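You operate a simulated robot arm through the tools that you are given. There is no shell and no other tool. Be economical: measure what you need, move in short steps, check, and stop when the job is done.

Carry out the task below with a simulated robot arm. There is one attempt and no reset: what you move stays moved.

## Task
Box the capped jar of pellets, then shut and latch the lid.
Fine: draw the jar carrier OUT and leave it there; stand the jar upright in the store box; leave the other small jars. Set down upright: small jar with the orange foot.

Only the result counts: the job must be done as asked and must still hold three seconds after the hand-in. Knocking over, shifting, dropping, spilling or breaking anything else fails it. A push-on lid holds only when it is set on centred and level and pressed home; a screw cap is set on level and turned clockwise until tight.

## Robot
A 6-joint arm with a two-finger parallel gripper, fixed in place. Base frame: the origin is at the foot of the arm, x ahead of it, y to its left, z up; the work surface is at about z = 4. Readings come in mm, rad, newtons and seconds.
With the tool pointing down near the work surface it reaches from about 140 to 580 mm from the base axis. Its first joint turns from -1.152 to 1.152 rad. Payload 2.1 kg.
The TCP is the grasp point between the finger pads, 30 mm short of the fingertips. In the tool frame z runs along the fingers and y along their closing line. The gripper opens to 94 mm. The fingers are 28 mm wide and 10 mm thick; the gripper's body (50 by 96 mm) begins 55 mm behind the TCP.
Orientation is that of the tool frame in the base frame, as [roll, pitch, yaw] about the fixed x, y, z axes, in that order (R = Rz(yaw) Ry(pitch) Rx(roll)). With the fingers straight down and closing along the base's y, the tool's x points along the base's -x, its y along +y and its z along -z.

## Interface
- The arm moves only by the tool apply_moves. Its argument "targets" is a list that holds one entry, the list of rows, each a list of 7 numbers: the shift along the tool's x, y, z in mm, then the turn, a rotation vector about the tool's x, y, z in rad, then the gripper command, from -1 (fully open) to 1 (shut), values between in proportion. In form: [[[tx, ty, tz, ax, ay, az, jaw], ...]]. A call has 1 to 12 rows; each row is the pose to reach, as a shift and turn from the pose commanded when the call began, along the tool's axes at that moment. A row lasts 0.2 s, in which the tool goes at most 50 mm and 0.15 rad; a call with a longer step from one row to the next is refused whole, and so is a gripper value outside its range. Where a pose cannot be reached the arm comes as near as it can. A force on the tool above 50 N (or 10 N above the force at the start of the call, whichever is more), or a blocked arm, ends the call early, and 0.2 s more pass. The fingers move at their own pace (about 72 mm/s each) and stop on an object; they squeeze with about 43 N. The grip force told is the motor's: it shows also when the fingers shut on nothing. Time passes only in rows, and 0.2 s behind the last, so rows that repeat a pose let the fingers close. The reply holds the time, the measured pose of the TCP, the force on the tool along the base axes, the opening and the grip force, in the units named above and with some noise, with the torque about the TCP (base axes, N m) and any sound that the robot's microphone picked up.
- Cameras (640 x 400 px; columns grow to the right, rows downward): "scene" is fixed at [56.6, -367.9, 499.4]; the picture's right is [0.76, -0.65, 0.00], its down [-0.17, -0.20, -0.96] and it looks along [0.63, 0.73, -0.26] (base axes); focal length 306 px, centre (320, 200). "wrist" rides on the gripper at [76, 14, -102] in the tool frame; the picture's right is [-0.18, 0.98, 0.00], its down [-0.75, -0.14, -0.64] and it looks along [-0.63, -0.12, 0.77] (tool axes); focal length 243 px, centre (320, 200). There is no depth. A picture from a camera that has moved, and an enlarged one, comes with that camera's place and axes in the base frame and with its lens. The place of the scene camera against the robot may be out by one fixed shift of up to 25 mm in any direction.
- snapshot(camera): a new picture of that camera. It takes no simulated time.
- inspect(camera, box): a new picture of the part [left, top, right, bottom] of that camera's present view, enlarged. It takes no simulated time.
- job_done(): hands the job in; it is judged then, once.

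Go step by step. Nothing tells you positions but the pictures and the camera data: compare them with the known pose of the tool, close in by small moves and look again before you grip or let go. The budget is 120 turns and 68 pictures, counting those below and the enlarged ones. Unless the task says otherwise, let go and move clear before handing in, and close with one line.

The tools are called after ">>>" as a command line: name --argument value ..., lists and objects as JSON in quotes. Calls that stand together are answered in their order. apply_moves: Moves the arm, as the interface text tells. Its arguments: {"type":"object","properties":{"targets":{"type":"array","items":{"type":"array","items":{"type":"array","items":{"type":"number"}}}}},"required":["targets"]} The other tools are called the same way: snapshot (camera) takes a picture; inspect (camera, box) takes an enlarged picture of a part of a camera's view; job_done () hands the job in.

At the start:

```text
time: 0.0
eef_pos: [250.0, 117.3, 476.8]
tool_rot: [-3.14, -0.001, -3.141]
contact_force: [0.7, 0.2, 0.8]
moment: [0.02, 0.01, -0.05]
gripper_width: 94.1
gripper_force: 0.1
```

scene: 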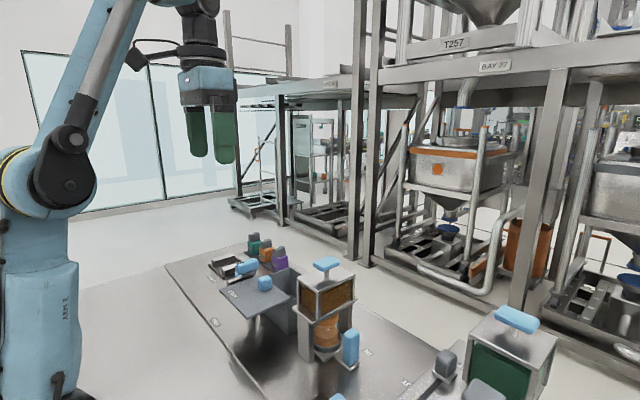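
wrist: 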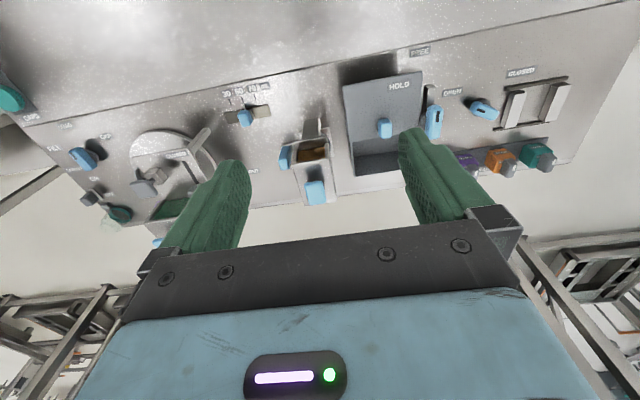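

I see a panel with a hopper, a store box with a lid marked HOLD, and small jars. I'll enlarge the views first.

>>> inspect --camera "scene" --box '[160, 220, 400, 370]'

>>> inspect --camera "wrist" --box '[260, 40, 600, 220]'

>>> inspect --camera "wrist" --box '[0, 60, 340, 260]'

>>> inspect --camera "scene" --box '[320, 280, 580, 400]'

```text
2.67 times, centred on (280, 295) of scene
camera zoom: at [56.6, -367.9, 499.4], right [0.76, -0.65, 0.0], down [-0.17, -0.2, -0.96], along [0.63, 0.73, -0.26], focal length 816 px, centre (427, -53)
```

zoom: 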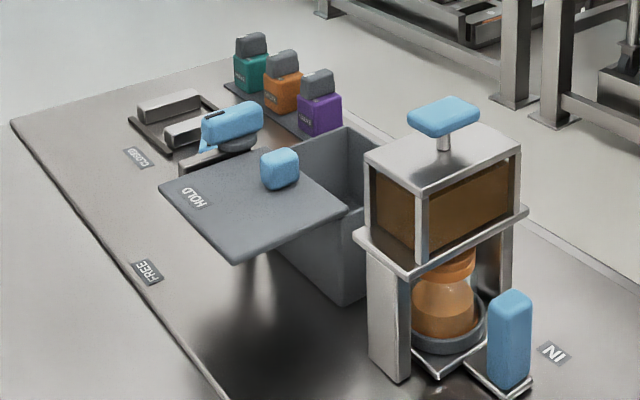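

```text
1.88 times, centred on (430, 130) of wrist
camera zoom: at [172.3, 130.9, 578.6], right [0.18, 0.98, 0.0], down [0.75, -0.14, 0.64], along [0.63, -0.12, -0.77], focal length 457 px, centre (113, 332)
```

zoom: 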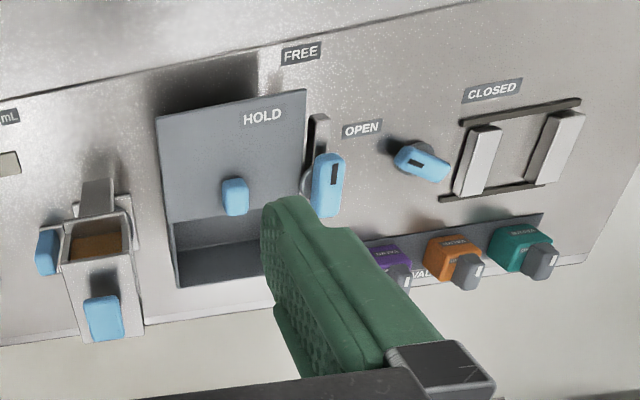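

```text
1.88 times, centred on (170, 160) of wrist
camera zoom: at [172.3, 130.9, 578.6], right [0.18, 0.98, 0.0], down [0.75, -0.14, 0.64], along [0.63, -0.12, -0.77], focal length 457 px, centre (602, 275)
```

zoom: 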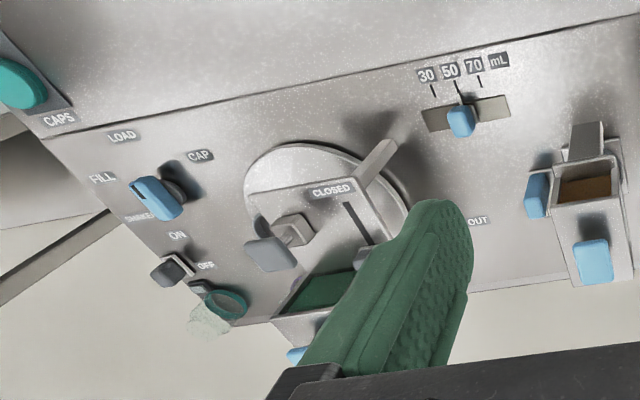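

```text
2.46 times, centred on (450, 340) of scene
camera zoom: at [56.6, -367.9, 499.4], right [0.76, -0.65, 0.0], down [-0.17, -0.2, -0.96], along [0.63, 0.73, -0.26], focal length 754 px, centre (0, -145)
```

zoom: 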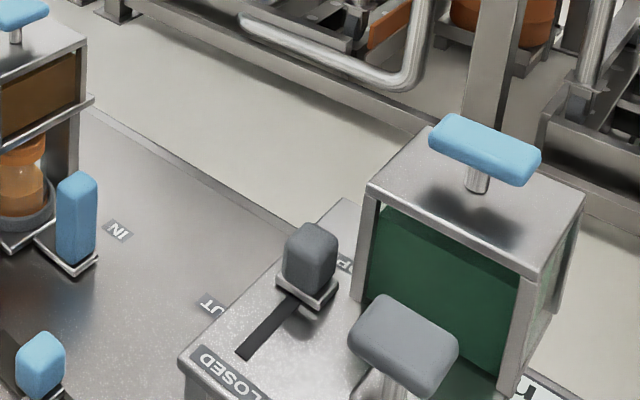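

The hopper has a jar in its carrier; the box lid is beside it. I'll look closer at the jar and move the wrist for a nearer view of the box and latch.

>>> inspect --camera "scene" --box '[290, 290, 390, 380]'

>>> apply_moves --targets '[[[-30, 30, 30, 0, 0, 0, -1], [-60, 60, 60, 0, 0, 0, -1], [-60, 80, 100, 0, 0, 0, -1], [-60, 100, 140, 0, 0, 0, -1]]]'

>>> snapshot --camera "wrist"

```text
4.44 times, centred on (340, 335) of scene
camera zoom: at [56.6, -367.9, 499.4], right [0.76, -0.65, 0.0], down [-0.17, -0.2, -0.96], along [0.63, 0.73, -0.26], focal length 1361 px, centre (231, -400)
```

zoom: 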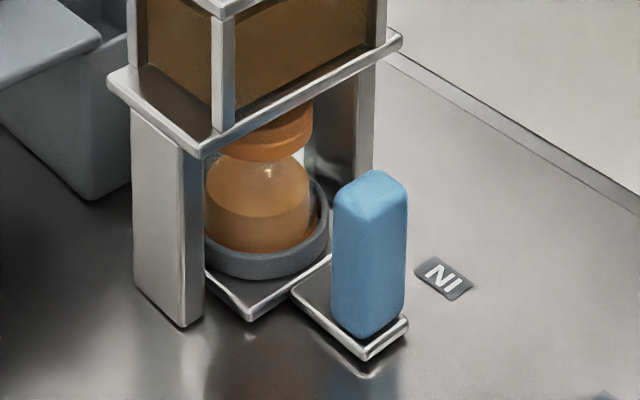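

```text
refused: row 1 steps farther than a row can; nothing moved
```

```text
60 pictures are left
camera wrist: at [172.3, 130.9, 578.6], right [0.18, 0.98, 0.0], down [0.75, -0.14, 0.64], along [0.63, -0.12, -0.77], focal length 243 px, centre (320, 200)
```

wrist: 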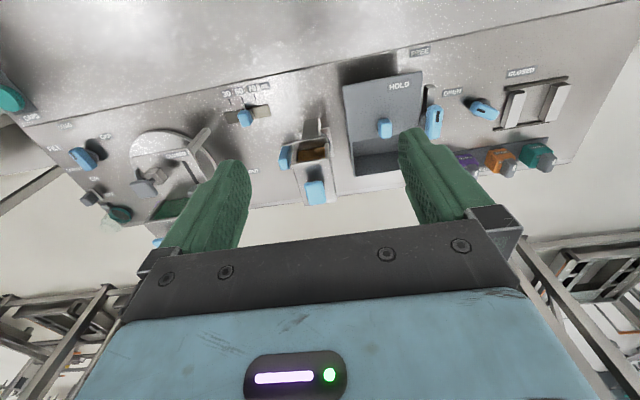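

The jar in the carrier holds pellets and has an orange cap. I'll move the camera nearer the box with smaller steps.

>>> apply_moves --targets '[[[-25, 20, 30, 0, 0, 0, -1], [-50, 40, 60, 0, 0, 0, -1], [-60, 60, 95, 0, 0, 0, -1], [-60, 80, 130, 0, 0, 0, -1]]]'

>>> snapshot --camera "wrist"

```text
time: 1.0
eef_pos: [307.6, 195.4, 344.7]
tool_rot: [3.141, -0.001, 3.14]
contact_force: [0.3, 0.8, -0.1]
moment: [-0.01, -0.05, -0.04]
gripper_width: 94.1
gripper_force: 0.1
```

```text
59 pictures are left
camera wrist: at [231.5, 210.2, 448.2], right [0.19, 0.98, 0.0], down [0.75, -0.14, 0.64], along [0.63, -0.12, -0.77], focal length 243 px, centre (320, 200)
```

wrist: 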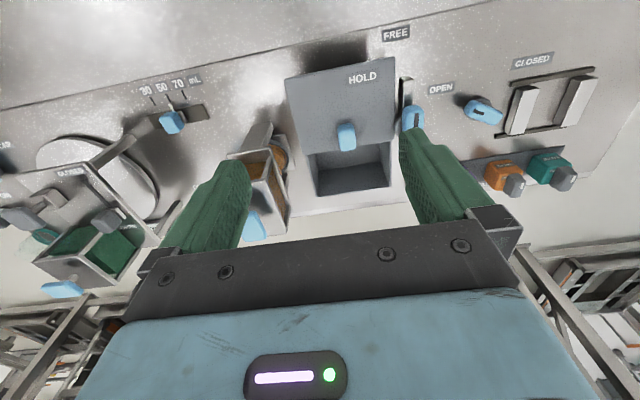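

>>> inspect --camera "wrist" --box '[270, 10, 450, 210]'

>>> inspect --camera "wrist" --box '[400, 30, 620, 210]'

```text
2.00 times, centred on (360, 110) of wrist
camera zoom: at [231.5, 210.2, 448.2], right [0.19, 0.98, 0.0], down [0.75, -0.14, 0.64], along [0.63, -0.12, -0.77], focal length 485 px, centre (240, 380)
```

zoom: 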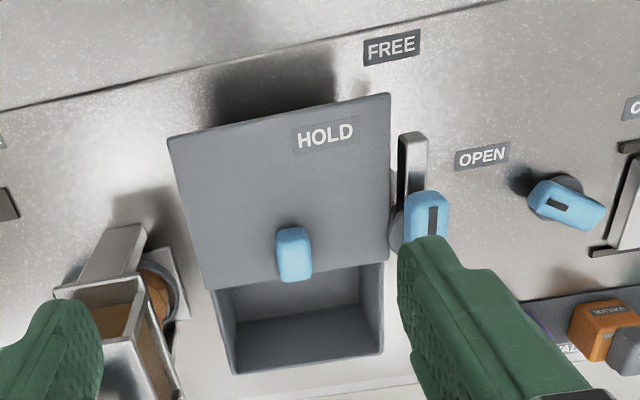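

```text
2.22 times, centred on (510, 120) of wrist
camera zoom: at [231.5, 210.2, 448.2], right [0.19, 0.98, 0.0], down [0.75, -0.14, 0.64], along [0.63, -0.12, -0.77], focal length 539 px, centre (-102, 378)
```

zoom: 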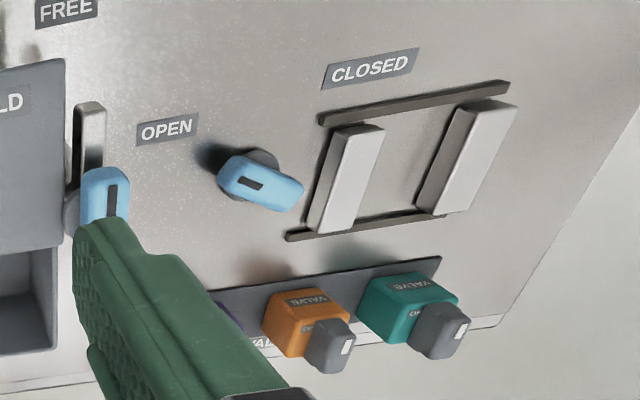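

The HOLD/FREE lever is the box latch, and the coloured blocks are valves. Now I'll look at the -y side of the panel for the other jars and the carrier.

>>> apply_moves --targets '[[[0, -45, 0, 0, 0, 0, -1], [0, -90, 0, 0, 0, 0, -1], [0, -135, 0, 0, 0, 0, -1], [0, -180, 0, 0, 0, 0, -1], [30, -220, 0, 0, 0, 0, -1], [50, -260, 0, 0, 0, 0, -1]]]'

>>> snapshot --camera "wrist"

>>> snapshot --camera "scene"

```text
time: 2.4
eef_pos: [257.8, -63.3, 344.4]
tool_rot: [-3.141, 0.0, 3.141]
contact_force: [0.1, -0.4, 0.3]
moment: [0.0, -0.02, 0.01]
gripper_width: 94.3
gripper_force: 0.0
```

```text
56 pictures are left
camera wrist: at [182.0, -49.4, 447.1], right [0.18, 0.98, 0.0], down [0.75, -0.14, 0.64], along [0.63, -0.12, -0.77], focal length 243 px, centre (320, 200)
```

wrist: 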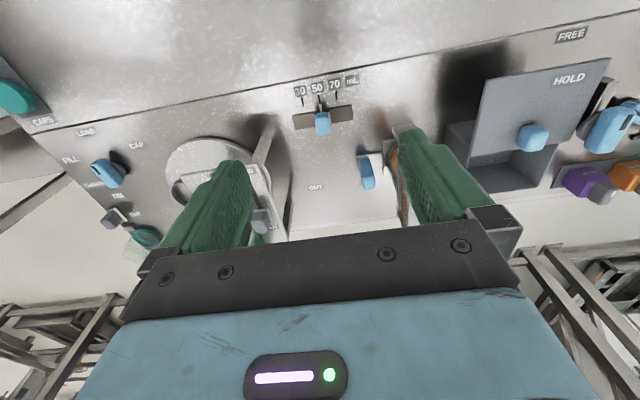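

```text
55 pictures are left
```

scene: 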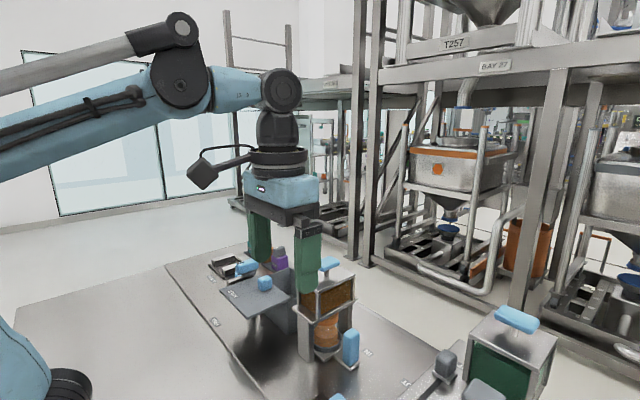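

The carrier handle is around (447, -12, 60). I'll turn the gripper 90° (closing along x, camera on the -y side) and move towards it while still high.

>>> apply_moves --targets '[[[-16, -6, 0, 0, 0, -0.143, -1], [-32, -12, 0, 0, 0, -0.286, -1], [-48, -18, 0, 0, 0, -0.428, -1], [-64, -24, 0, 0, 0, -0.571, -1], [-80, -30, 0, 0, 0, -0.714, -1], [-96, -36, 0, 0, 0, -0.857, -1], [-112, -42, 0, 0, 0, -1.0, -1], [-128, -48, 0, 0, 0, -1.142, -1], [-144, -54, 0, 0, 0, -1.285, -1], [-160, -54, 20, 0, 0, -1.428, -1], [-176, -54, 50, 0, 0, -1.571, -1], [-176, -54, 80, 0, 0, -1.571, -1]]]'

>>> snapshot --camera "wrist"

>>> snapshot --camera "scene"

```text
time: 5.0
eef_pos: [434.6, -117.1, 264.9]
tool_rot: [3.141, 0.001, -1.571]
contact_force: [-0.4, 0.3, 0.7]
moment: [-0.01, -0.02, 0.01]
gripper_width: 94.1
gripper_force: 0.1
```

```text
54 pictures are left
camera wrist: at [420.3, -193.6, 368.3], right [-0.98, 0.18, 0.0], down [0.14, 0.75, 0.64], along [0.12, 0.63, -0.77], focal length 243 px, centre (320, 200)
```

wrist: 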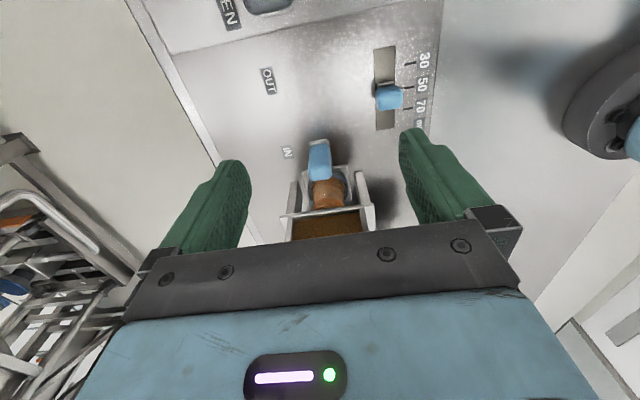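

```text
53 pictures are left
```

scene: 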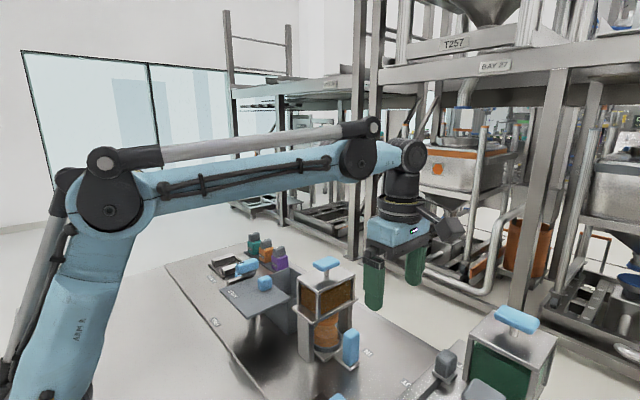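

>>> inspect --camera "wrist" --box '[250, 120, 390, 240]'

```text
3.33 times, centred on (320, 180) of wrist
camera zoom: at [420.3, -193.6, 368.3], right [-0.98, 0.18, 0.0], down [0.14, 0.75, 0.64], along [0.12, 0.63, -0.77], focal length 809 px, centre (320, 267)
```

zoom: 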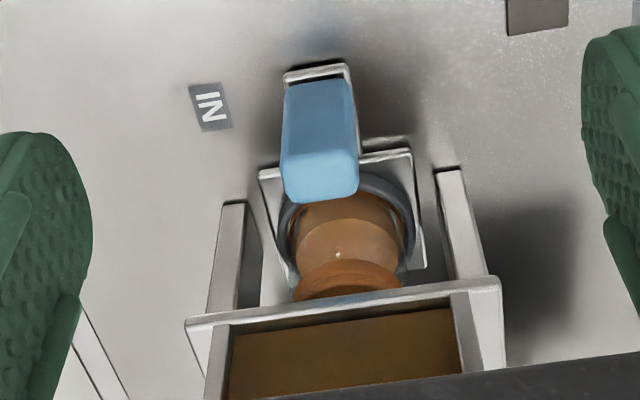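

The handle is centred near (455, -2), about 70 mm tall. I'll go above it and down with a check on the way.

>>> apply_moves --targets '[[[-35, -7, 30, 0, 0, 0, -1], [-70, -14, 60, 0, 0, 0, -1], [-112, -20, 75, 0, 0, 0, -1], [-112, -20, 115, 0, 0, 0, -1]]]'

>>> snapshot --camera "wrist"

>>> inspect --camera "scene" --box '[260, 220, 420, 380]'

```text
time: 6.0
eef_pos: [453.7, -5.1, 150.8]
tool_rot: [3.142, -0.001, -1.57]
contact_force: [-0.4, 0.2, 0.5]
moment: [0.01, 0.03, 0.03]
gripper_width: 94.0
gripper_force: 0.2
```

```text
51 pictures are left
camera wrist: at [439.0, -81.0, 252.6], right [-0.98, 0.18, 0.0], down [0.14, 0.75, 0.64], along [0.12, 0.63, -0.77], focal length 243 px, centre (320, 200)
```

wrist: 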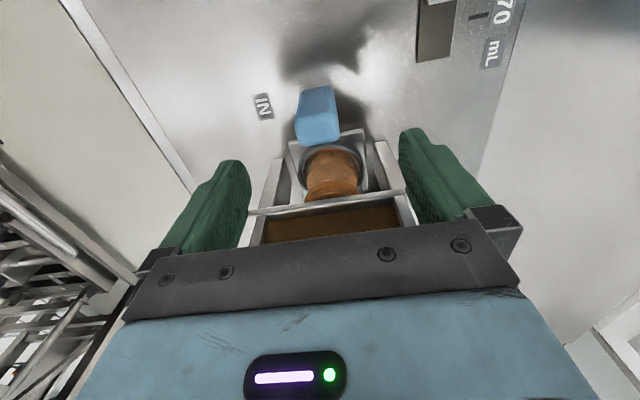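

```text
2.50 times, centred on (340, 300) of scene
camera zoom: at [56.6, -367.9, 499.4], right [0.76, -0.65, 0.0], down [-0.17, -0.2, -0.96], along [0.63, 0.73, -0.26], focal length 765 px, centre (270, -50)
```

zoom: 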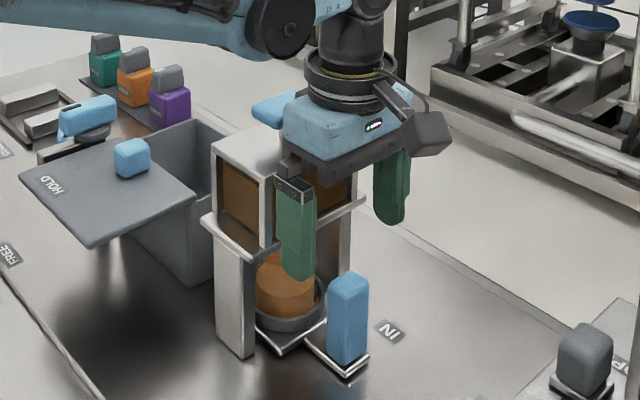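

>>> apply_moves --targets '[[[1, -2, 40, 0, 0, 0, -1], [1, -2, 75, 0, 0, 0, -1], [1, -2, 98, 0, 0, 0, -1]]]'

>>> snapshot --camera "wrist"

```text
time: 6.4
eef_pos: [453.6, -4.2, 126.4]
tool_rot: [3.139, 0.014, -1.571]
contact_force: [-6.1, -3.4, 31.1]
moment: [1.45, -0.86, 0.19]
gripper_width: 94.1
gripper_force: 0.0
stopped in row 2: the force on the tool passed its limit at 170 N (the readings are from after the stop); the commanded pose is now the measured one
```

```text
49 pictures are left
camera wrist: at [440.7, -82.7, 226.9], right [-0.98, 0.18, 0.01], down [0.14, 0.75, 0.65], along [0.12, 0.64, -0.76], focal length 243 px, centre (320, 200)
```

wrist: 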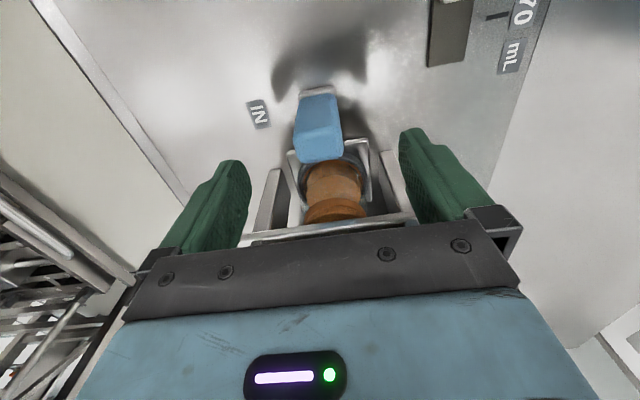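

Something above the gripper (the knob on the hopper top, about 45 mm towards +y) blocked the descent. I'll back off up and to -y, then tilt the tool so its body leans away from the hopper.

>>> apply_moves --targets '[[[0, 0, -25, 0, 0, 0, -1], [35, 0, -35, 0, 0, 0, -1], [70, 0, -35, 0, 0, 0, -1], [85, 0, -35, 0, -0.14, 0, -1], [85, 0, -30, 0, -0.28, 0, -1], [85, 0, -20, 0, -0.42, 0, -1], [85, 0, -10, 0, -0.56, 0, -1], [85, 0, 0, 0, -0.7, 0, -1]]]'

>>> snapshot --camera "wrist"

>>> snapshot --camera "scene"

```text
time: 8.2
eef_pos: [455.5, -90.9, 122.5]
tool_rot: [3.136, 0.713, -1.576]
contact_force: [-1.8, -16.0, 16.2]
moment: [-1.29, 0.12, -0.08]
gripper_width: 94.0
gripper_force: 0.0
```

```text
48 pictures are left
camera wrist: at [439.8, -216.6, 151.1], right [-0.98, 0.14, 0.12], down [0.15, 0.15, 0.98], along [0.12, 0.98, -0.17], focal length 243 px, centre (320, 200)
```

wrist: 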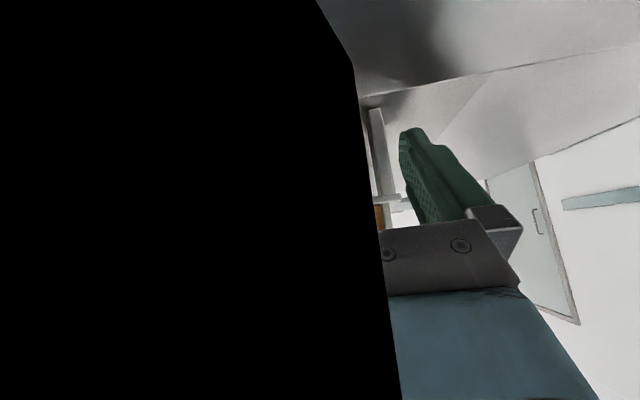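

```text
47 pictures are left
```

scene: 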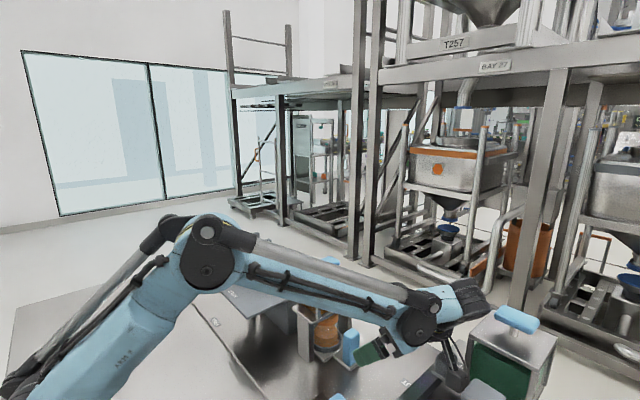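

The camera housing touches the neighbouring filler machine. I back out straight up and reduce the tilt.

>>> apply_moves --targets '[[[-22, 0, -27, 0, 0, 0, -1], [-45, 0, -54, 0, 0, 0, -1], [-58, 0, -70, 0, 0.12, 0, -1], [-64, 0, -77, 0, 0.24, 0, -1], [-64, 0, -77, 0, 0.36, 0, -1]]]'

>>> snapshot --camera "wrist"

>>> inspect --camera "scene" --box '[260, 230, 580, 400]'

```text
time: 9.4
eef_pos: [455.9, -91.0, 223.4]
tool_rot: [3.139, 0.351, -1.57]
contact_force: [-0.2, 0.4, 0.3]
moment: [-0.02, 0.01, 0.01]
gripper_width: 93.7
gripper_force: 0.0
```

```text
46 pictures are left
camera wrist: at [441.1, -199.1, 294.0], right [-0.98, 0.17, 0.07], down [0.14, 0.49, 0.86], along [0.12, 0.86, -0.5], focal length 243 px, centre (320, 200)
```

wrist: 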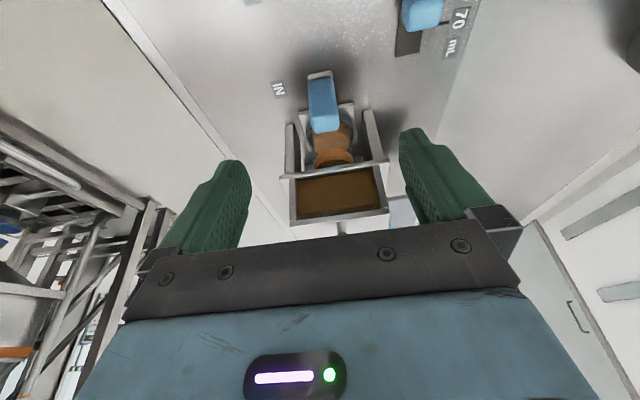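

```text
2.00 times, centred on (420, 315) of scene
camera zoom: at [56.6, -367.9, 499.4], right [0.76, -0.65, 0.0], down [-0.17, -0.2, -0.96], along [0.63, 0.73, -0.26], focal length 612 px, centre (120, -30)
```

zoom: 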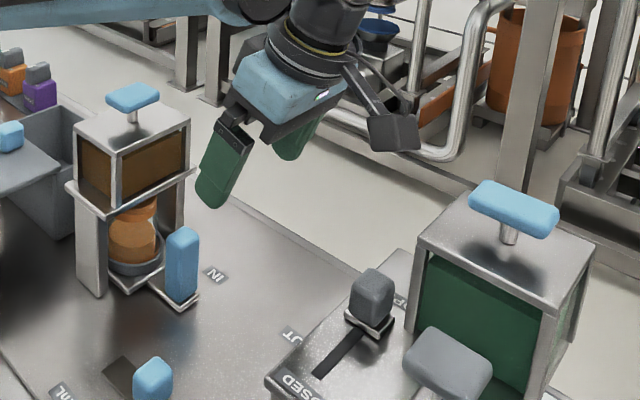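

The scene looks undisturbed. With half the tilt I'll approach the handle: clear of the hopper knob and of the neighbour; later I'll regrip upright to finish the pull.

>>> apply_moves --targets '[[[-18, 0, 40, 0, 0, 0, -1], [-36, 0, 80, 0, 0, 0, -1], [-37, 0, 113, 0, 0, 0, -1], [-37, 0, 147, 0, 0, 0, -1]]]'

>>> snapshot --camera "wrist"

>>> inspect --camera "scene" --box '[260, 220, 480, 380]'

```text
time: 10.4
eef_pos: [455.1, -5.2, 97.7]
tool_rot: [3.139, 0.35, -1.573]
contact_force: [-0.3, -0.2, -0.4]
moment: [0.04, 0.01, 0.02]
gripper_width: 94.2
gripper_force: 0.0
```

```text
44 pictures are left
camera wrist: at [441.0, -113.2, 167.8], right [-0.98, 0.17, 0.07], down [0.14, 0.49, 0.86], along [0.12, 0.86, -0.5], focal length 243 px, centre (320, 200)
```

wrist: 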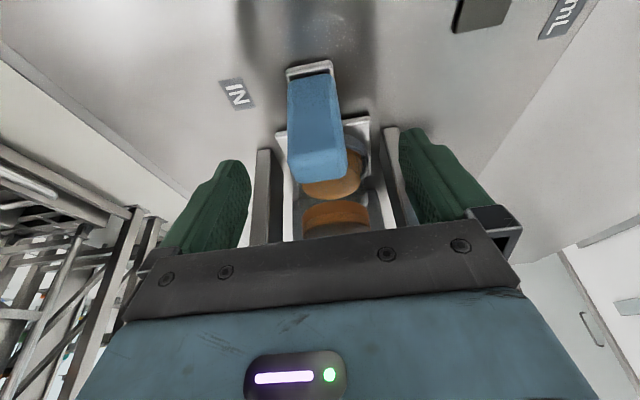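

```text
2.50 times, centred on (370, 300) of scene
camera zoom: at [56.6, -367.9, 499.4], right [0.76, -0.65, 0.0], down [-0.17, -0.2, -0.96], along [0.63, 0.73, -0.26], focal length 765 px, centre (195, -50)
```

zoom: 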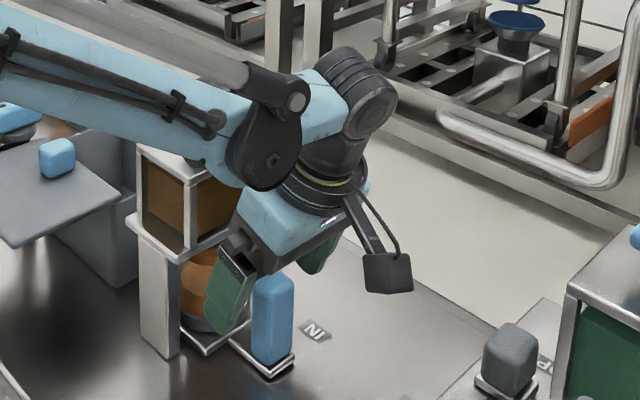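

>>> apply_moves --targets '[[[6, -1, 12, 0, 0, 0, -1], [12, -1, 24, 0, 0, 0, -1], [17, -1, 36, 0, 0, 0, -1]]]'

>>> snapshot --camera "wrist"

```text
time: 11.2
eef_pos: [455.6, -9.2, 58.7]
tool_rot: [3.138, 0.351, -1.572]
contact_force: [-0.2, 0.2, 1.3]
moment: [0.0, -0.04, 0.04]
gripper_width: 93.8
gripper_force: 0.0
```

```text
42 pictures are left
camera wrist: at [441.6, -117.0, 127.9], right [-0.98, 0.17, 0.07], down [0.14, 0.49, 0.86], along [0.12, 0.86, -0.5], focal length 243 px, centre (320, 200)
```

wrist: 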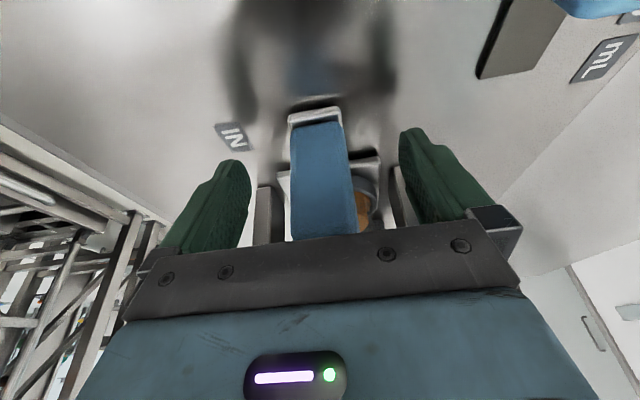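

The handle sits between the fingers; I'll close on it.

>>> apply_moves --targets '[[[0, 0, 0, 0, 0, 0, 1], [0, 0, 0, 0, 0, 0, 1], [0, 0, 0, 0, 0, 0, 1], [0, 0, 0, 0, 0, 0, 1]]]'

```text
time: 12.2
eef_pos: [455.7, -9.2, 58.2]
tool_rot: [3.135, 0.35, -1.571]
contact_force: [-21.9, -1.6, -3.0]
moment: [0.19, -0.99, 0.08]
gripper_width: 36.3
gripper_force: 44.7
```

>>> apply_moves --targets '[[[0, 1.5, 0, 0, 0, 0, 1], [5.6, 1.5, -2.1, 0, 0, 0, 1], [11.3, 1.5, -4.1, 0, 0, 0, 1], [16.9, 1.5, -6.2, 0, 0, 0, 1], [22.5, 1.5, -8.2, 0, 0, 0, 1], [28.2, 1.5, -10.3, 0, 0, 0, 1], [33.8, 1.5, -12.3, 0, 0, 0, 1]]]'

>>> snapshot --camera "scene"

```text
time: 13.8
eef_pos: [455.3, -42.5, 58.1]
tool_rot: [3.14, 0.354, -1.573]
contact_force: [9.9, 43.2, -20.7]
moment: [-4.92, -1.19, -3.25]
gripper_width: 36.2
gripper_force: 44.6
```

```text
41 pictures are left
```

scene: 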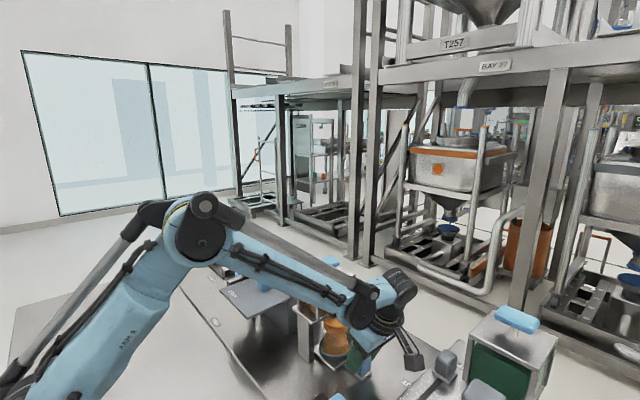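

>>> inspect --camera "scene" --box '[290, 260, 490, 400]'

>>> snapshot --camera "wrist"

```text
2.86 times, centred on (390, 330) of scene
camera zoom: at [56.8, -367.8, 499.4], right [0.76, -0.65, 0.0], down [-0.17, -0.2, -0.96], along [0.63, 0.73, -0.26], focal length 875 px, centre (120, -171)
```

zoom: 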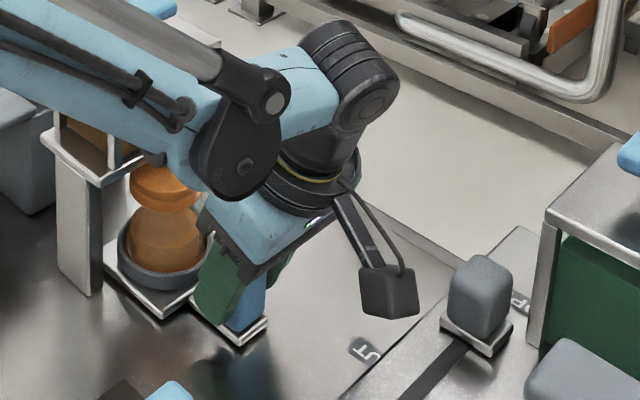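

```text
39 pictures are left
camera wrist: at [440.4, -149.3, 128.1], right [-0.98, 0.17, 0.07], down [0.14, 0.48, 0.86], along [0.12, 0.86, -0.5], focal length 243 px, centre (320, 200)
```

wrist: 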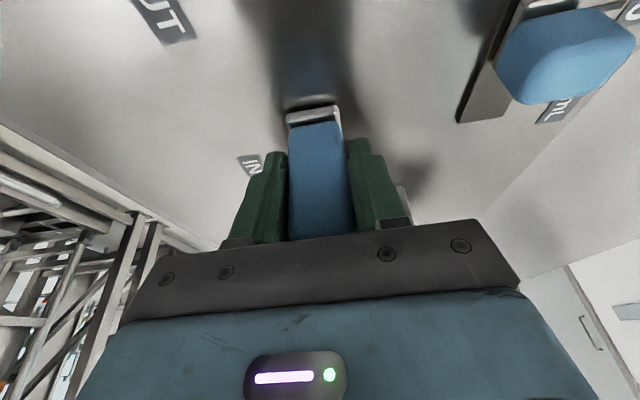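

The carrier and jar came out about 35 mm; the arm itself seems cramped in this tilted pose. I'll let go, rise and straighten up, then regrip with the fingers closing along y for the rest.

>>> apply_moves --targets '[[[0, 0, 0, 0, 0, 0, -1], [0, 0, 0, 0, 0, 0, -1], [0, 0, 0, 0, 0, 0, -1], [-12, 0, -33, 0, 0, 0, -1], [-24, 0, -66, 0, 0, 0, -1], [-38, 0, -103, 0, 0.12, 0, -1], [-51, 0, -141, 0, 0.24, 0, -1], [-51, 0, -141, 0, 0.353, 0, -1]]]'

>>> apply_moves --targets '[[[0, 0, 0, 0, 0, 0.143, -1], [0, 0, 0, 0, 0, 0.286, -1], [0, 0, 0, 0, 0, 0.429, -1], [0, 0, 0, 0, 0, 0.571, -1], [0, 0, 0, 0, 0, 0.714, -0.8], [0, 0, 0, 0, 0, 0.857, -0.6], [0, 0, 0, 0, 0, 1.0, -0.4], [0, 0, 0, 0, 0, 1.143, -0.1], [0, 0, 0, 0, 0, 1.285, -0.1], [0, 0, 0, 0, 0, 1.428, -0.1], [0, 0, 0, 0, 0, 1.571, -0.1]]]'

>>> snapshot --camera "wrist"

>>> snapshot --camera "scene"

```text
time: 15.6
eef_pos: [452.5, -46.8, 207.7]
tool_rot: [3.141, -0.005, -1.573]
contact_force: [-0.3, -0.5, -0.2]
moment: [-0.01, 0.0, 0.03]
gripper_width: 94.2
gripper_force: 0.0
```

```text
time: 18.0
eef_pos: [455.5, -45.2, 209.0]
tool_rot: [-3.14, -0.004, 3.137]
contact_force: [0.3, 0.3, 0.5]
moment: [0.03, -0.04, -0.01]
gripper_width: 51.7
gripper_force: 0.1
```

```text
38 pictures are left
camera wrist: at [378.6, -32.4, 310.8], right [0.19, 0.98, 0.0], down [0.76, -0.14, 0.64], along [0.63, -0.12, -0.77], focal length 243 px, centre (320, 200)
```

wrist: 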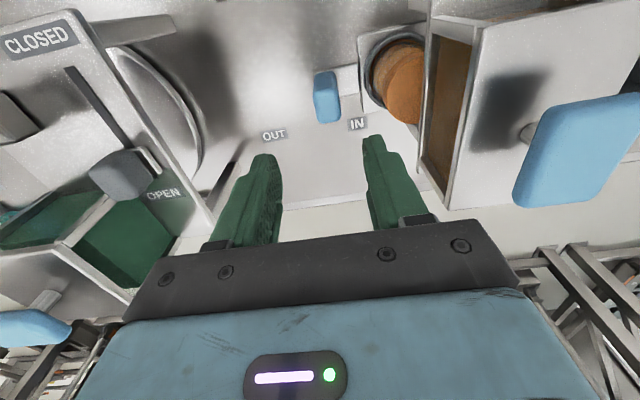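

```text
37 pictures are left
```

scene: 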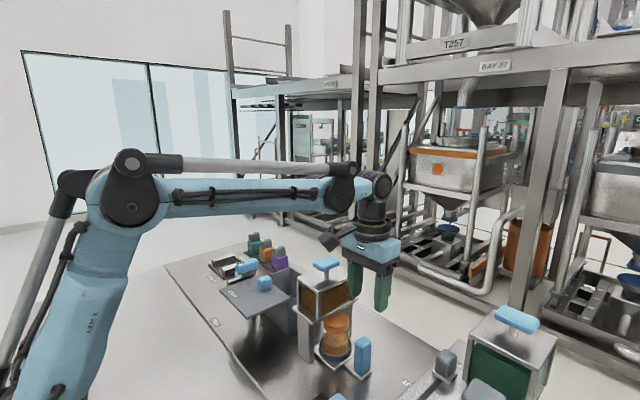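

The tool is upright, handle at about (455, -41). I'll narrow the opening to 42 mm, go down over it, and check.

>>> apply_moves --targets '[[[0, 3, 40, 0, 0, 0, 0.1], [0, 3, 80, 0, 0, 0, 0.1], [0, 3, 100, 0, 0, 0, 0.1]]]'

>>> snapshot --camera "wrist"

```text
time: 18.8
eef_pos: [454.1, -42.4, 107.5]
tool_rot: [-3.141, -0.003, 3.141]
contact_force: [-0.3, 0.2, 0.0]
moment: [0.02, -0.03, -0.01]
gripper_width: 42.3
gripper_force: 0.1
```

```text
36 pictures are left
camera wrist: at [378.0, -29.4, 210.5], right [0.18, 0.98, 0.0], down [0.76, -0.14, 0.64], along [0.63, -0.12, -0.77], focal length 243 px, centre (320, 200)
```

wrist: 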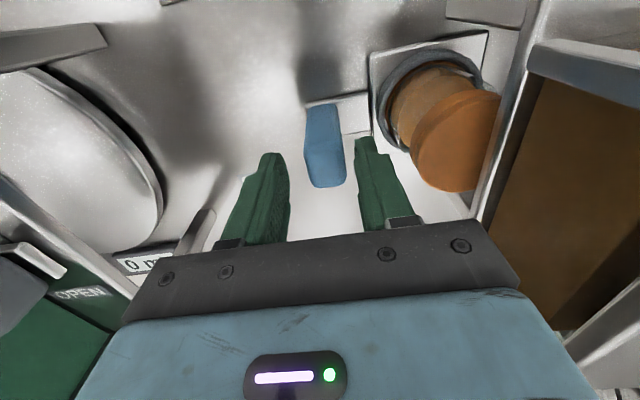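

>>> apply_moves --targets '[[[0, 0, 17, 0, 0, 0, 0.1], [0, 0, 34, 0, 0, 0, 0.1], [0, 0, 49, 0, 0, 0, 0.1], [0, 0, 49, 0, 0, 0, 1], [0, 0, 49, 0, 0, 0, 1], [0, 0, 49, 0, 0, 0, 1]]]'

```text
time: 20.2
eef_pos: [453.7, -43.5, 60.0]
tool_rot: [-3.138, -0.004, -3.14]
contact_force: [-2.9, 0.7, 4.9]
moment: [0.3, -0.35, 0.03]
gripper_width: 28.1
gripper_force: 44.7
```

>>> apply_moves --targets '[[[0, -5, 0, 0, 0, 0, 1], [0, -10, 0, 0, 0, 0, 1], [0, -15, 0, 0, 0, 0, 1], [0, -20, 0, 0, 0, 0, 1], [0, -25, 0, 0, 0, 0, 1], [0, -30, 0, 0, 0, 0, 1], [0, -35, 0, 0, 0, 0, 1], [0, -40, 0, 0, 0, 0, 1], [0, -45, 0, 0, 0, 0, 1], [0, -50, 0, 0, 0, 0, 1], [0, -55, 0, 0, 0, 0, 1]]]'

>>> snapshot --camera "wrist"

>>> inspect --camera "scene" --box '[290, 250, 490, 400]'

```text
time: 22.6
eef_pos: [453.7, -100.0, 60.0]
tool_rot: [-3.14, -0.005, 3.14]
contact_force: [-24.9, 0.1, 6.8]
moment: [0.2, -1.27, 0.03]
gripper_width: 28.2
gripper_force: 44.7
```

```text
35 pictures are left
camera wrist: at [377.9, -84.8, 162.2], right [0.18, 0.98, 0.0], down [0.76, -0.14, 0.64], along [0.63, -0.12, -0.77], focal length 243 px, centre (320, 200)
```

wrist: 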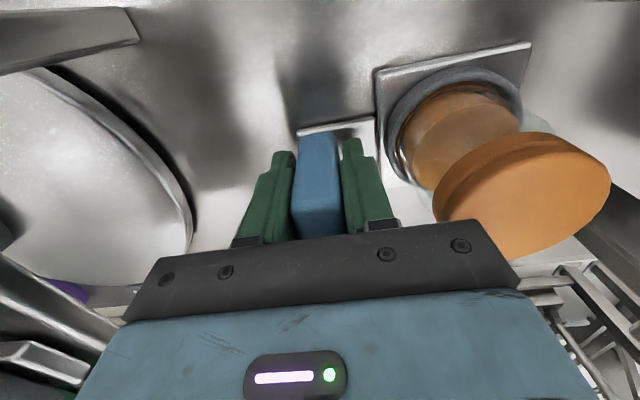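

```text
2.67 times, centred on (390, 325) of scene
camera zoom: at [56.6, -367.9, 499.4], right [0.76, -0.65, 0.0], down [-0.17, -0.2, -0.96], along [0.63, 0.73, -0.26], focal length 816 px, centre (133, -133)
```

zoom: 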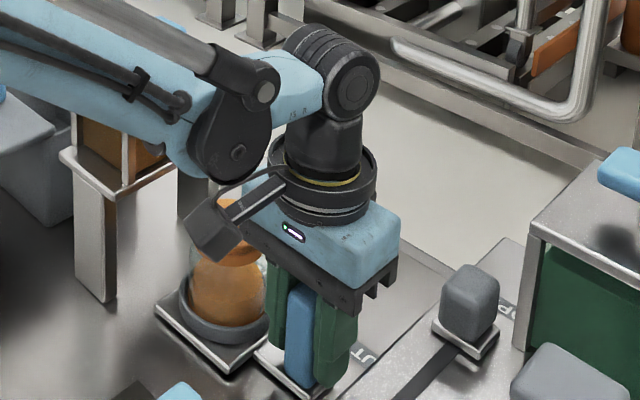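

Going well; the carrier is nearly at OUT. I'll continue slowly until I feel the end stop.

>>> apply_moves --targets '[[[1.5, -3, 0, 0, 0, 0, 1], [1.5, -6, 0, 0, 0, 0, 1], [1.5, -9, 0, 0, 0, 0, 1], [1.5, -12, 0, 0, 0, 0, 1], [1.5, -15, 0, 0, 0, 0, 1], [1.5, -18, 0, 0, 0, 0, 1]]]'

```text
time: 24.0
eef_pos: [453.5, -115.7, 59.4]
tool_rot: [-3.14, 0.0, -3.14]
contact_force: [23.8, -1.0, 3.7]
moment: [0.43, 0.99, 0.08]
gripper_width: 28.1
gripper_force: 45.1
```

>>> apply_moves --targets '[[[-0.8, -1, 0, 0, 0, 0, 1], [-0.8, -3, 0, 0, 0, 0, 1], [-0.8, -5, 0, 0, 0, 0, 1], [-0.8, -7, 0, 0, 0, 0, 1], [-0.8, -9, 0, 0, 0, 0, 1]]]'

>>> inspect --camera "scene" --box '[290, 250, 490, 400]'

```text
time: 25.2
eef_pos: [453.9, -117.5, 58.1]
tool_rot: [3.129, -0.005, -3.132]
contact_force: [-4.1, 7.8, 2.8]
moment: [-1.6, -0.87, -0.41]
gripper_width: 28.5
gripper_force: 45.3
stopped in row 5: the force on the tool passed its limit at 52 N (the readings are from after the stop); the commanded pose is now the measured one
```

```text
2.67 times, centred on (390, 325) of scene
camera zoom: at [56.6, -367.9, 499.4], right [0.76, -0.65, 0.0], down [-0.17, -0.2, -0.96], along [0.63, 0.73, -0.26], focal length 816 px, centre (133, -133)
```

zoom: 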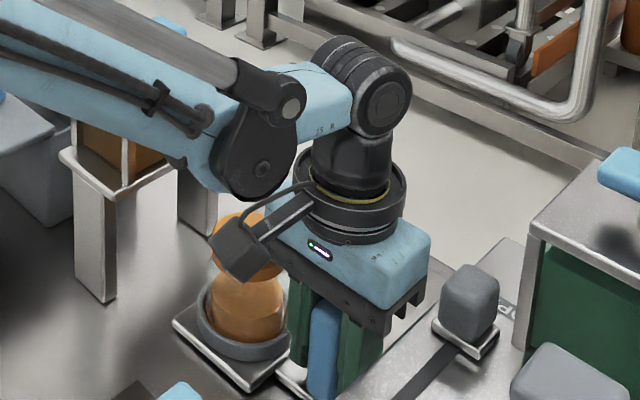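

The carrier is at its end stop by the OUT label. I release narrowly (the jar is close), rise, and look at the jar.

>>> apply_moves --targets '[[[0, 0, 0, 0, 0, 0, 0.15], [0, 0, 0, 0, 0, 0, 0.15], [0, 0, -20, 0, 0, 0, 0.15], [0, 0, -60, 0, 0, 0, 0.15], [0, 0, -100, 0, 0, 0, 0.15], [25, 15, -140, 0, 0, 0, -0.5], [50, 40, -170, 0, 0, 0, -1], [60, 60, -200, 0, 0, 0, -1]]]'

>>> snapshot --camera "wrist"

>>> inspect --camera "scene" --box '[220, 230, 440, 400]'

```text
time: 27.0
eef_pos: [394.5, -61.4, 259.9]
tool_rot: [3.128, -0.006, -3.133]
contact_force: [-0.1, -0.2, 0.9]
moment: [0.0, -0.05, -0.06]
gripper_width: 93.8
gripper_force: 0.0
```

```text
32 pictures are left
camera wrist: at [318.9, -49.7, 363.7], right [0.18, 0.98, 0.01], down [0.76, -0.14, 0.64], along [0.63, -0.1, -0.77], focal length 243 px, centre (320, 200)
```

wrist: 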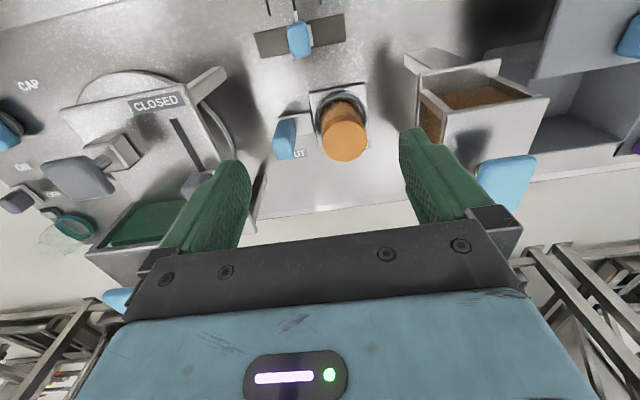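

```text
2.35 times, centred on (330, 315) of scene
camera zoom: at [56.6, -367.9, 499.4], right [0.76, -0.65, 0.0], down [-0.17, -0.2, -0.96], along [0.63, 0.73, -0.26], focal length 720 px, centre (296, -71)
```

zoom: 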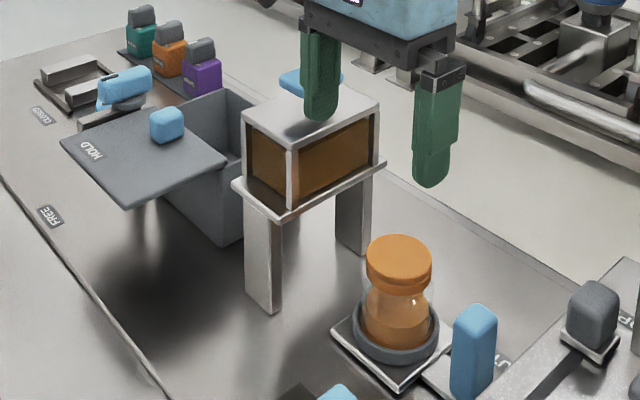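

The jar stands in the drawn-out carrier, capped and upright. I'll move above it with a level tool for a precise view before gripping.

>>> apply_moves --targets '[[[-20, 8, 40, -0.013, 0, 0.008, -1], [-40, 15, 60, -0.013, 0, 0.008, -1], [-40, 15, 60, -0.013, 0, 0.008, -1]]]'

>>> snapshot --camera "wrist"

```text
time: 27.8
eef_pos: [434.7, -46.2, 200.6]
tool_rot: [3.118, -0.004, 3.141]
contact_force: [0.3, 0.1, -0.5]
moment: [-0.01, -0.01, -0.02]
gripper_width: 93.9
gripper_force: 0.0
```

```text
30 pictures are left
camera wrist: at [358.7, -34.1, 303.7], right [0.18, 0.98, 0.02], down [0.76, -0.16, 0.63], along [0.63, -0.1, -0.77], focal length 243 px, centre (320, 200)
```

wrist: 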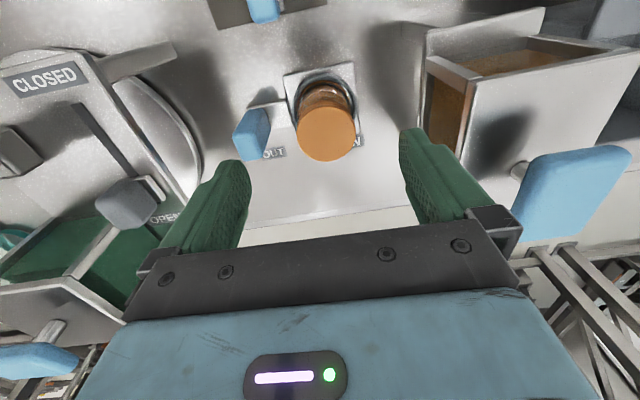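

>>> apply_moves --targets '[[[-10, 2, 20, 0.024, 0, 0, -0.6], [-20, 4, 50, 0.024, 0, 0, -0.6], [-20, 4, 72, 0.024, 0, 0, -0.6], [-20, 4, 72, 0.024, 0, 0, -0.6]]]'

>>> snapshot --camera "wrist"

>>> inspect --camera "scene" --box '[290, 250, 430, 400]'

```text
time: 28.8
eef_pos: [453.3, -39.7, 128.6]
tool_rot: [-3.141, -0.006, -3.141]
contact_force: [0.3, 0.7, 0.4]
moment: [-0.01, 0.02, 0.04]
gripper_width: 75.1
gripper_force: 0.1
```

```text
29 pictures are left
camera wrist: at [377.6, -25.5, 230.9], right [0.18, 0.98, 0.0], down [0.76, -0.14, 0.64], along [0.63, -0.12, -0.77], focal length 243 px, centre (320, 200)
```

wrist: 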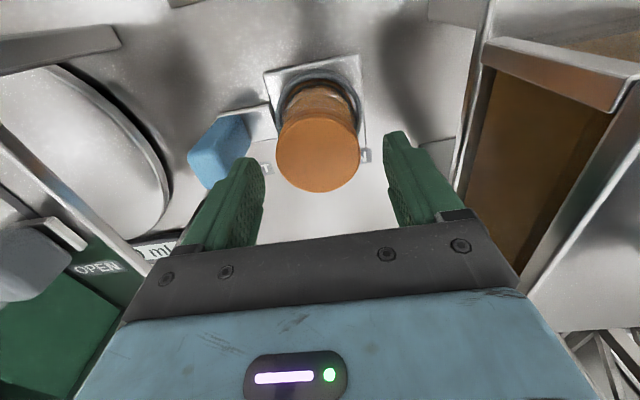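

```text
2.67 times, centred on (360, 325) of scene
camera zoom: at [56.6, -367.9, 499.4], right [0.76, -0.65, 0.0], down [-0.17, -0.2, -0.96], along [0.63, 0.73, -0.26], focal length 816 px, centre (213, -133)
```

zoom: 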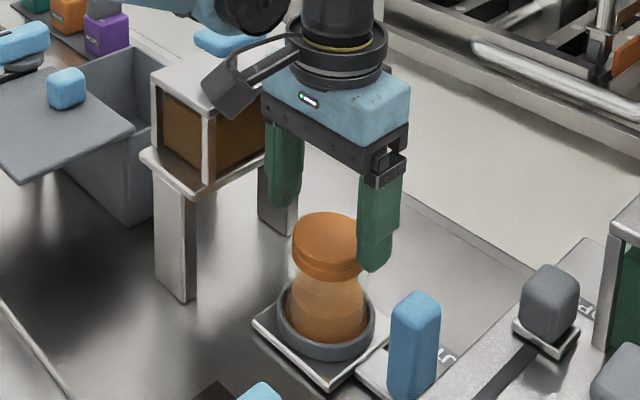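

The plate under the jar is centred at (454, -41.5), so the jar should be too. I descend to TCP z≈80 around the cap.

>>> apply_moves --targets '[[[0, -1.8, 15, 0, 0, 0, -0.6], [0, -1.8, 30, 0, 0, 0, -0.6], [0, -1.8, 46, 0, 0, 0, -0.6], [0, -1.8, 46, 0, 0, 0, -0.6]]]'

>>> snapshot --camera "wrist"

>>> inspect --camera "scene" --box '[290, 250, 430, 400]'

```text
time: 29.8
eef_pos: [451.5, -40.2, 81.8]
tool_rot: [-3.142, -0.006, -3.14]
contact_force: [-0.4, 0.8, -0.5]
moment: [0.01, -0.02, -0.03]
gripper_width: 75.1
gripper_force: 0.0
```

```text
27 pictures are left
camera wrist: at [377.0, -27.9, 184.7], right [0.18, 0.98, 0.0], down [0.76, -0.14, 0.64], along [0.63, -0.12, -0.77], focal length 243 px, centre (320, 200)
```

wrist: 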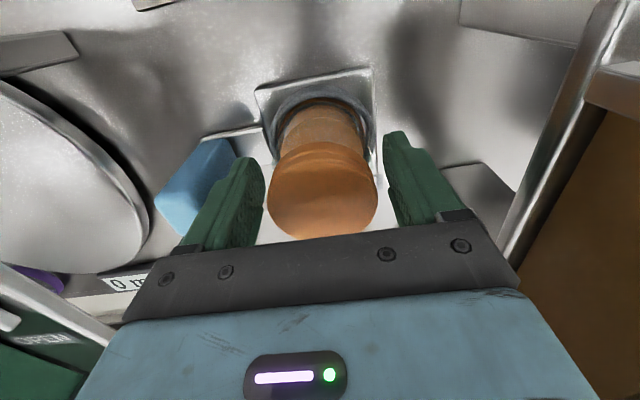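

```text
2.67 times, centred on (360, 325) of scene
camera zoom: at [56.6, -367.9, 499.4], right [0.76, -0.65, 0.0], down [-0.17, -0.2, -0.96], along [0.63, 0.73, -0.26], focal length 816 px, centre (213, -133)
```

zoom: 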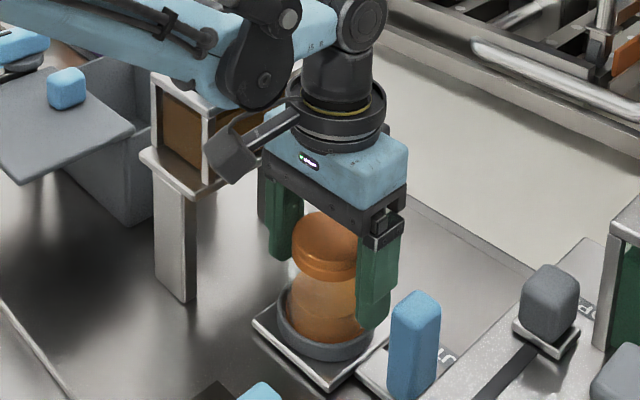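

>>> apply_moves --targets '[[[-1, -1, 0, 0, 0, 0, -0.3], [-1, -1, 0, 0, 0, 0, 1], [-1, -1, 0, 0, 0, 0, 1], [-1, -1, 0, 0, 0, 0, 1], [-1, -1, 0, 0, 0, 0, 1]]]'

```text
time: 31.0
eef_pos: [454.5, -41.5, 81.5]
tool_rot: [3.141, -0.005, -3.14]
contact_force: [0.7, 0.8, -1.5]
moment: [0.0, 0.01, 0.0]
gripper_width: 59.6
gripper_force: 43.3
```

Gripped at 59.6 mm with almost no side force. Lifting slowly.

>>> apply_moves --targets '[[[0, 0, -5, 0, 0, 0, 1], [0, 0, -15, 0, 0, 0, 1], [0, 0, -30, 0, 0, 0, 1], [0, 0, -45, 0, 0, 0, 1], [0, 0, -60, 0, 0, 0, 1]]]'

>>> snapshot --camera "scene"

```text
time: 32.2
eef_pos: [455.4, -43.0, 143.0]
tool_rot: [3.142, -0.005, 3.141]
contact_force: [-0.1, -0.5, -1.4]
moment: [-0.01, -0.01, 0.02]
gripper_width: 59.7
gripper_force: 42.9
```

```text
25 pictures are left
```

scene: 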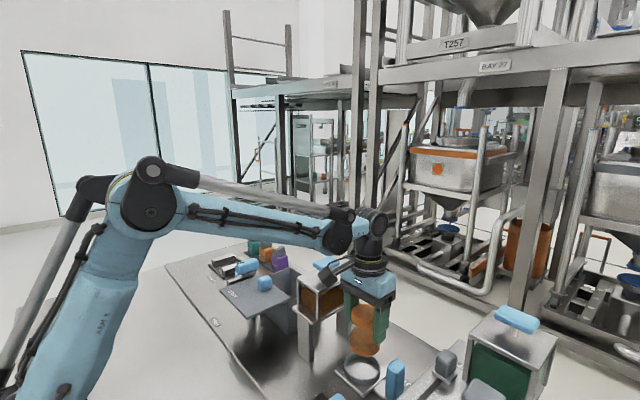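

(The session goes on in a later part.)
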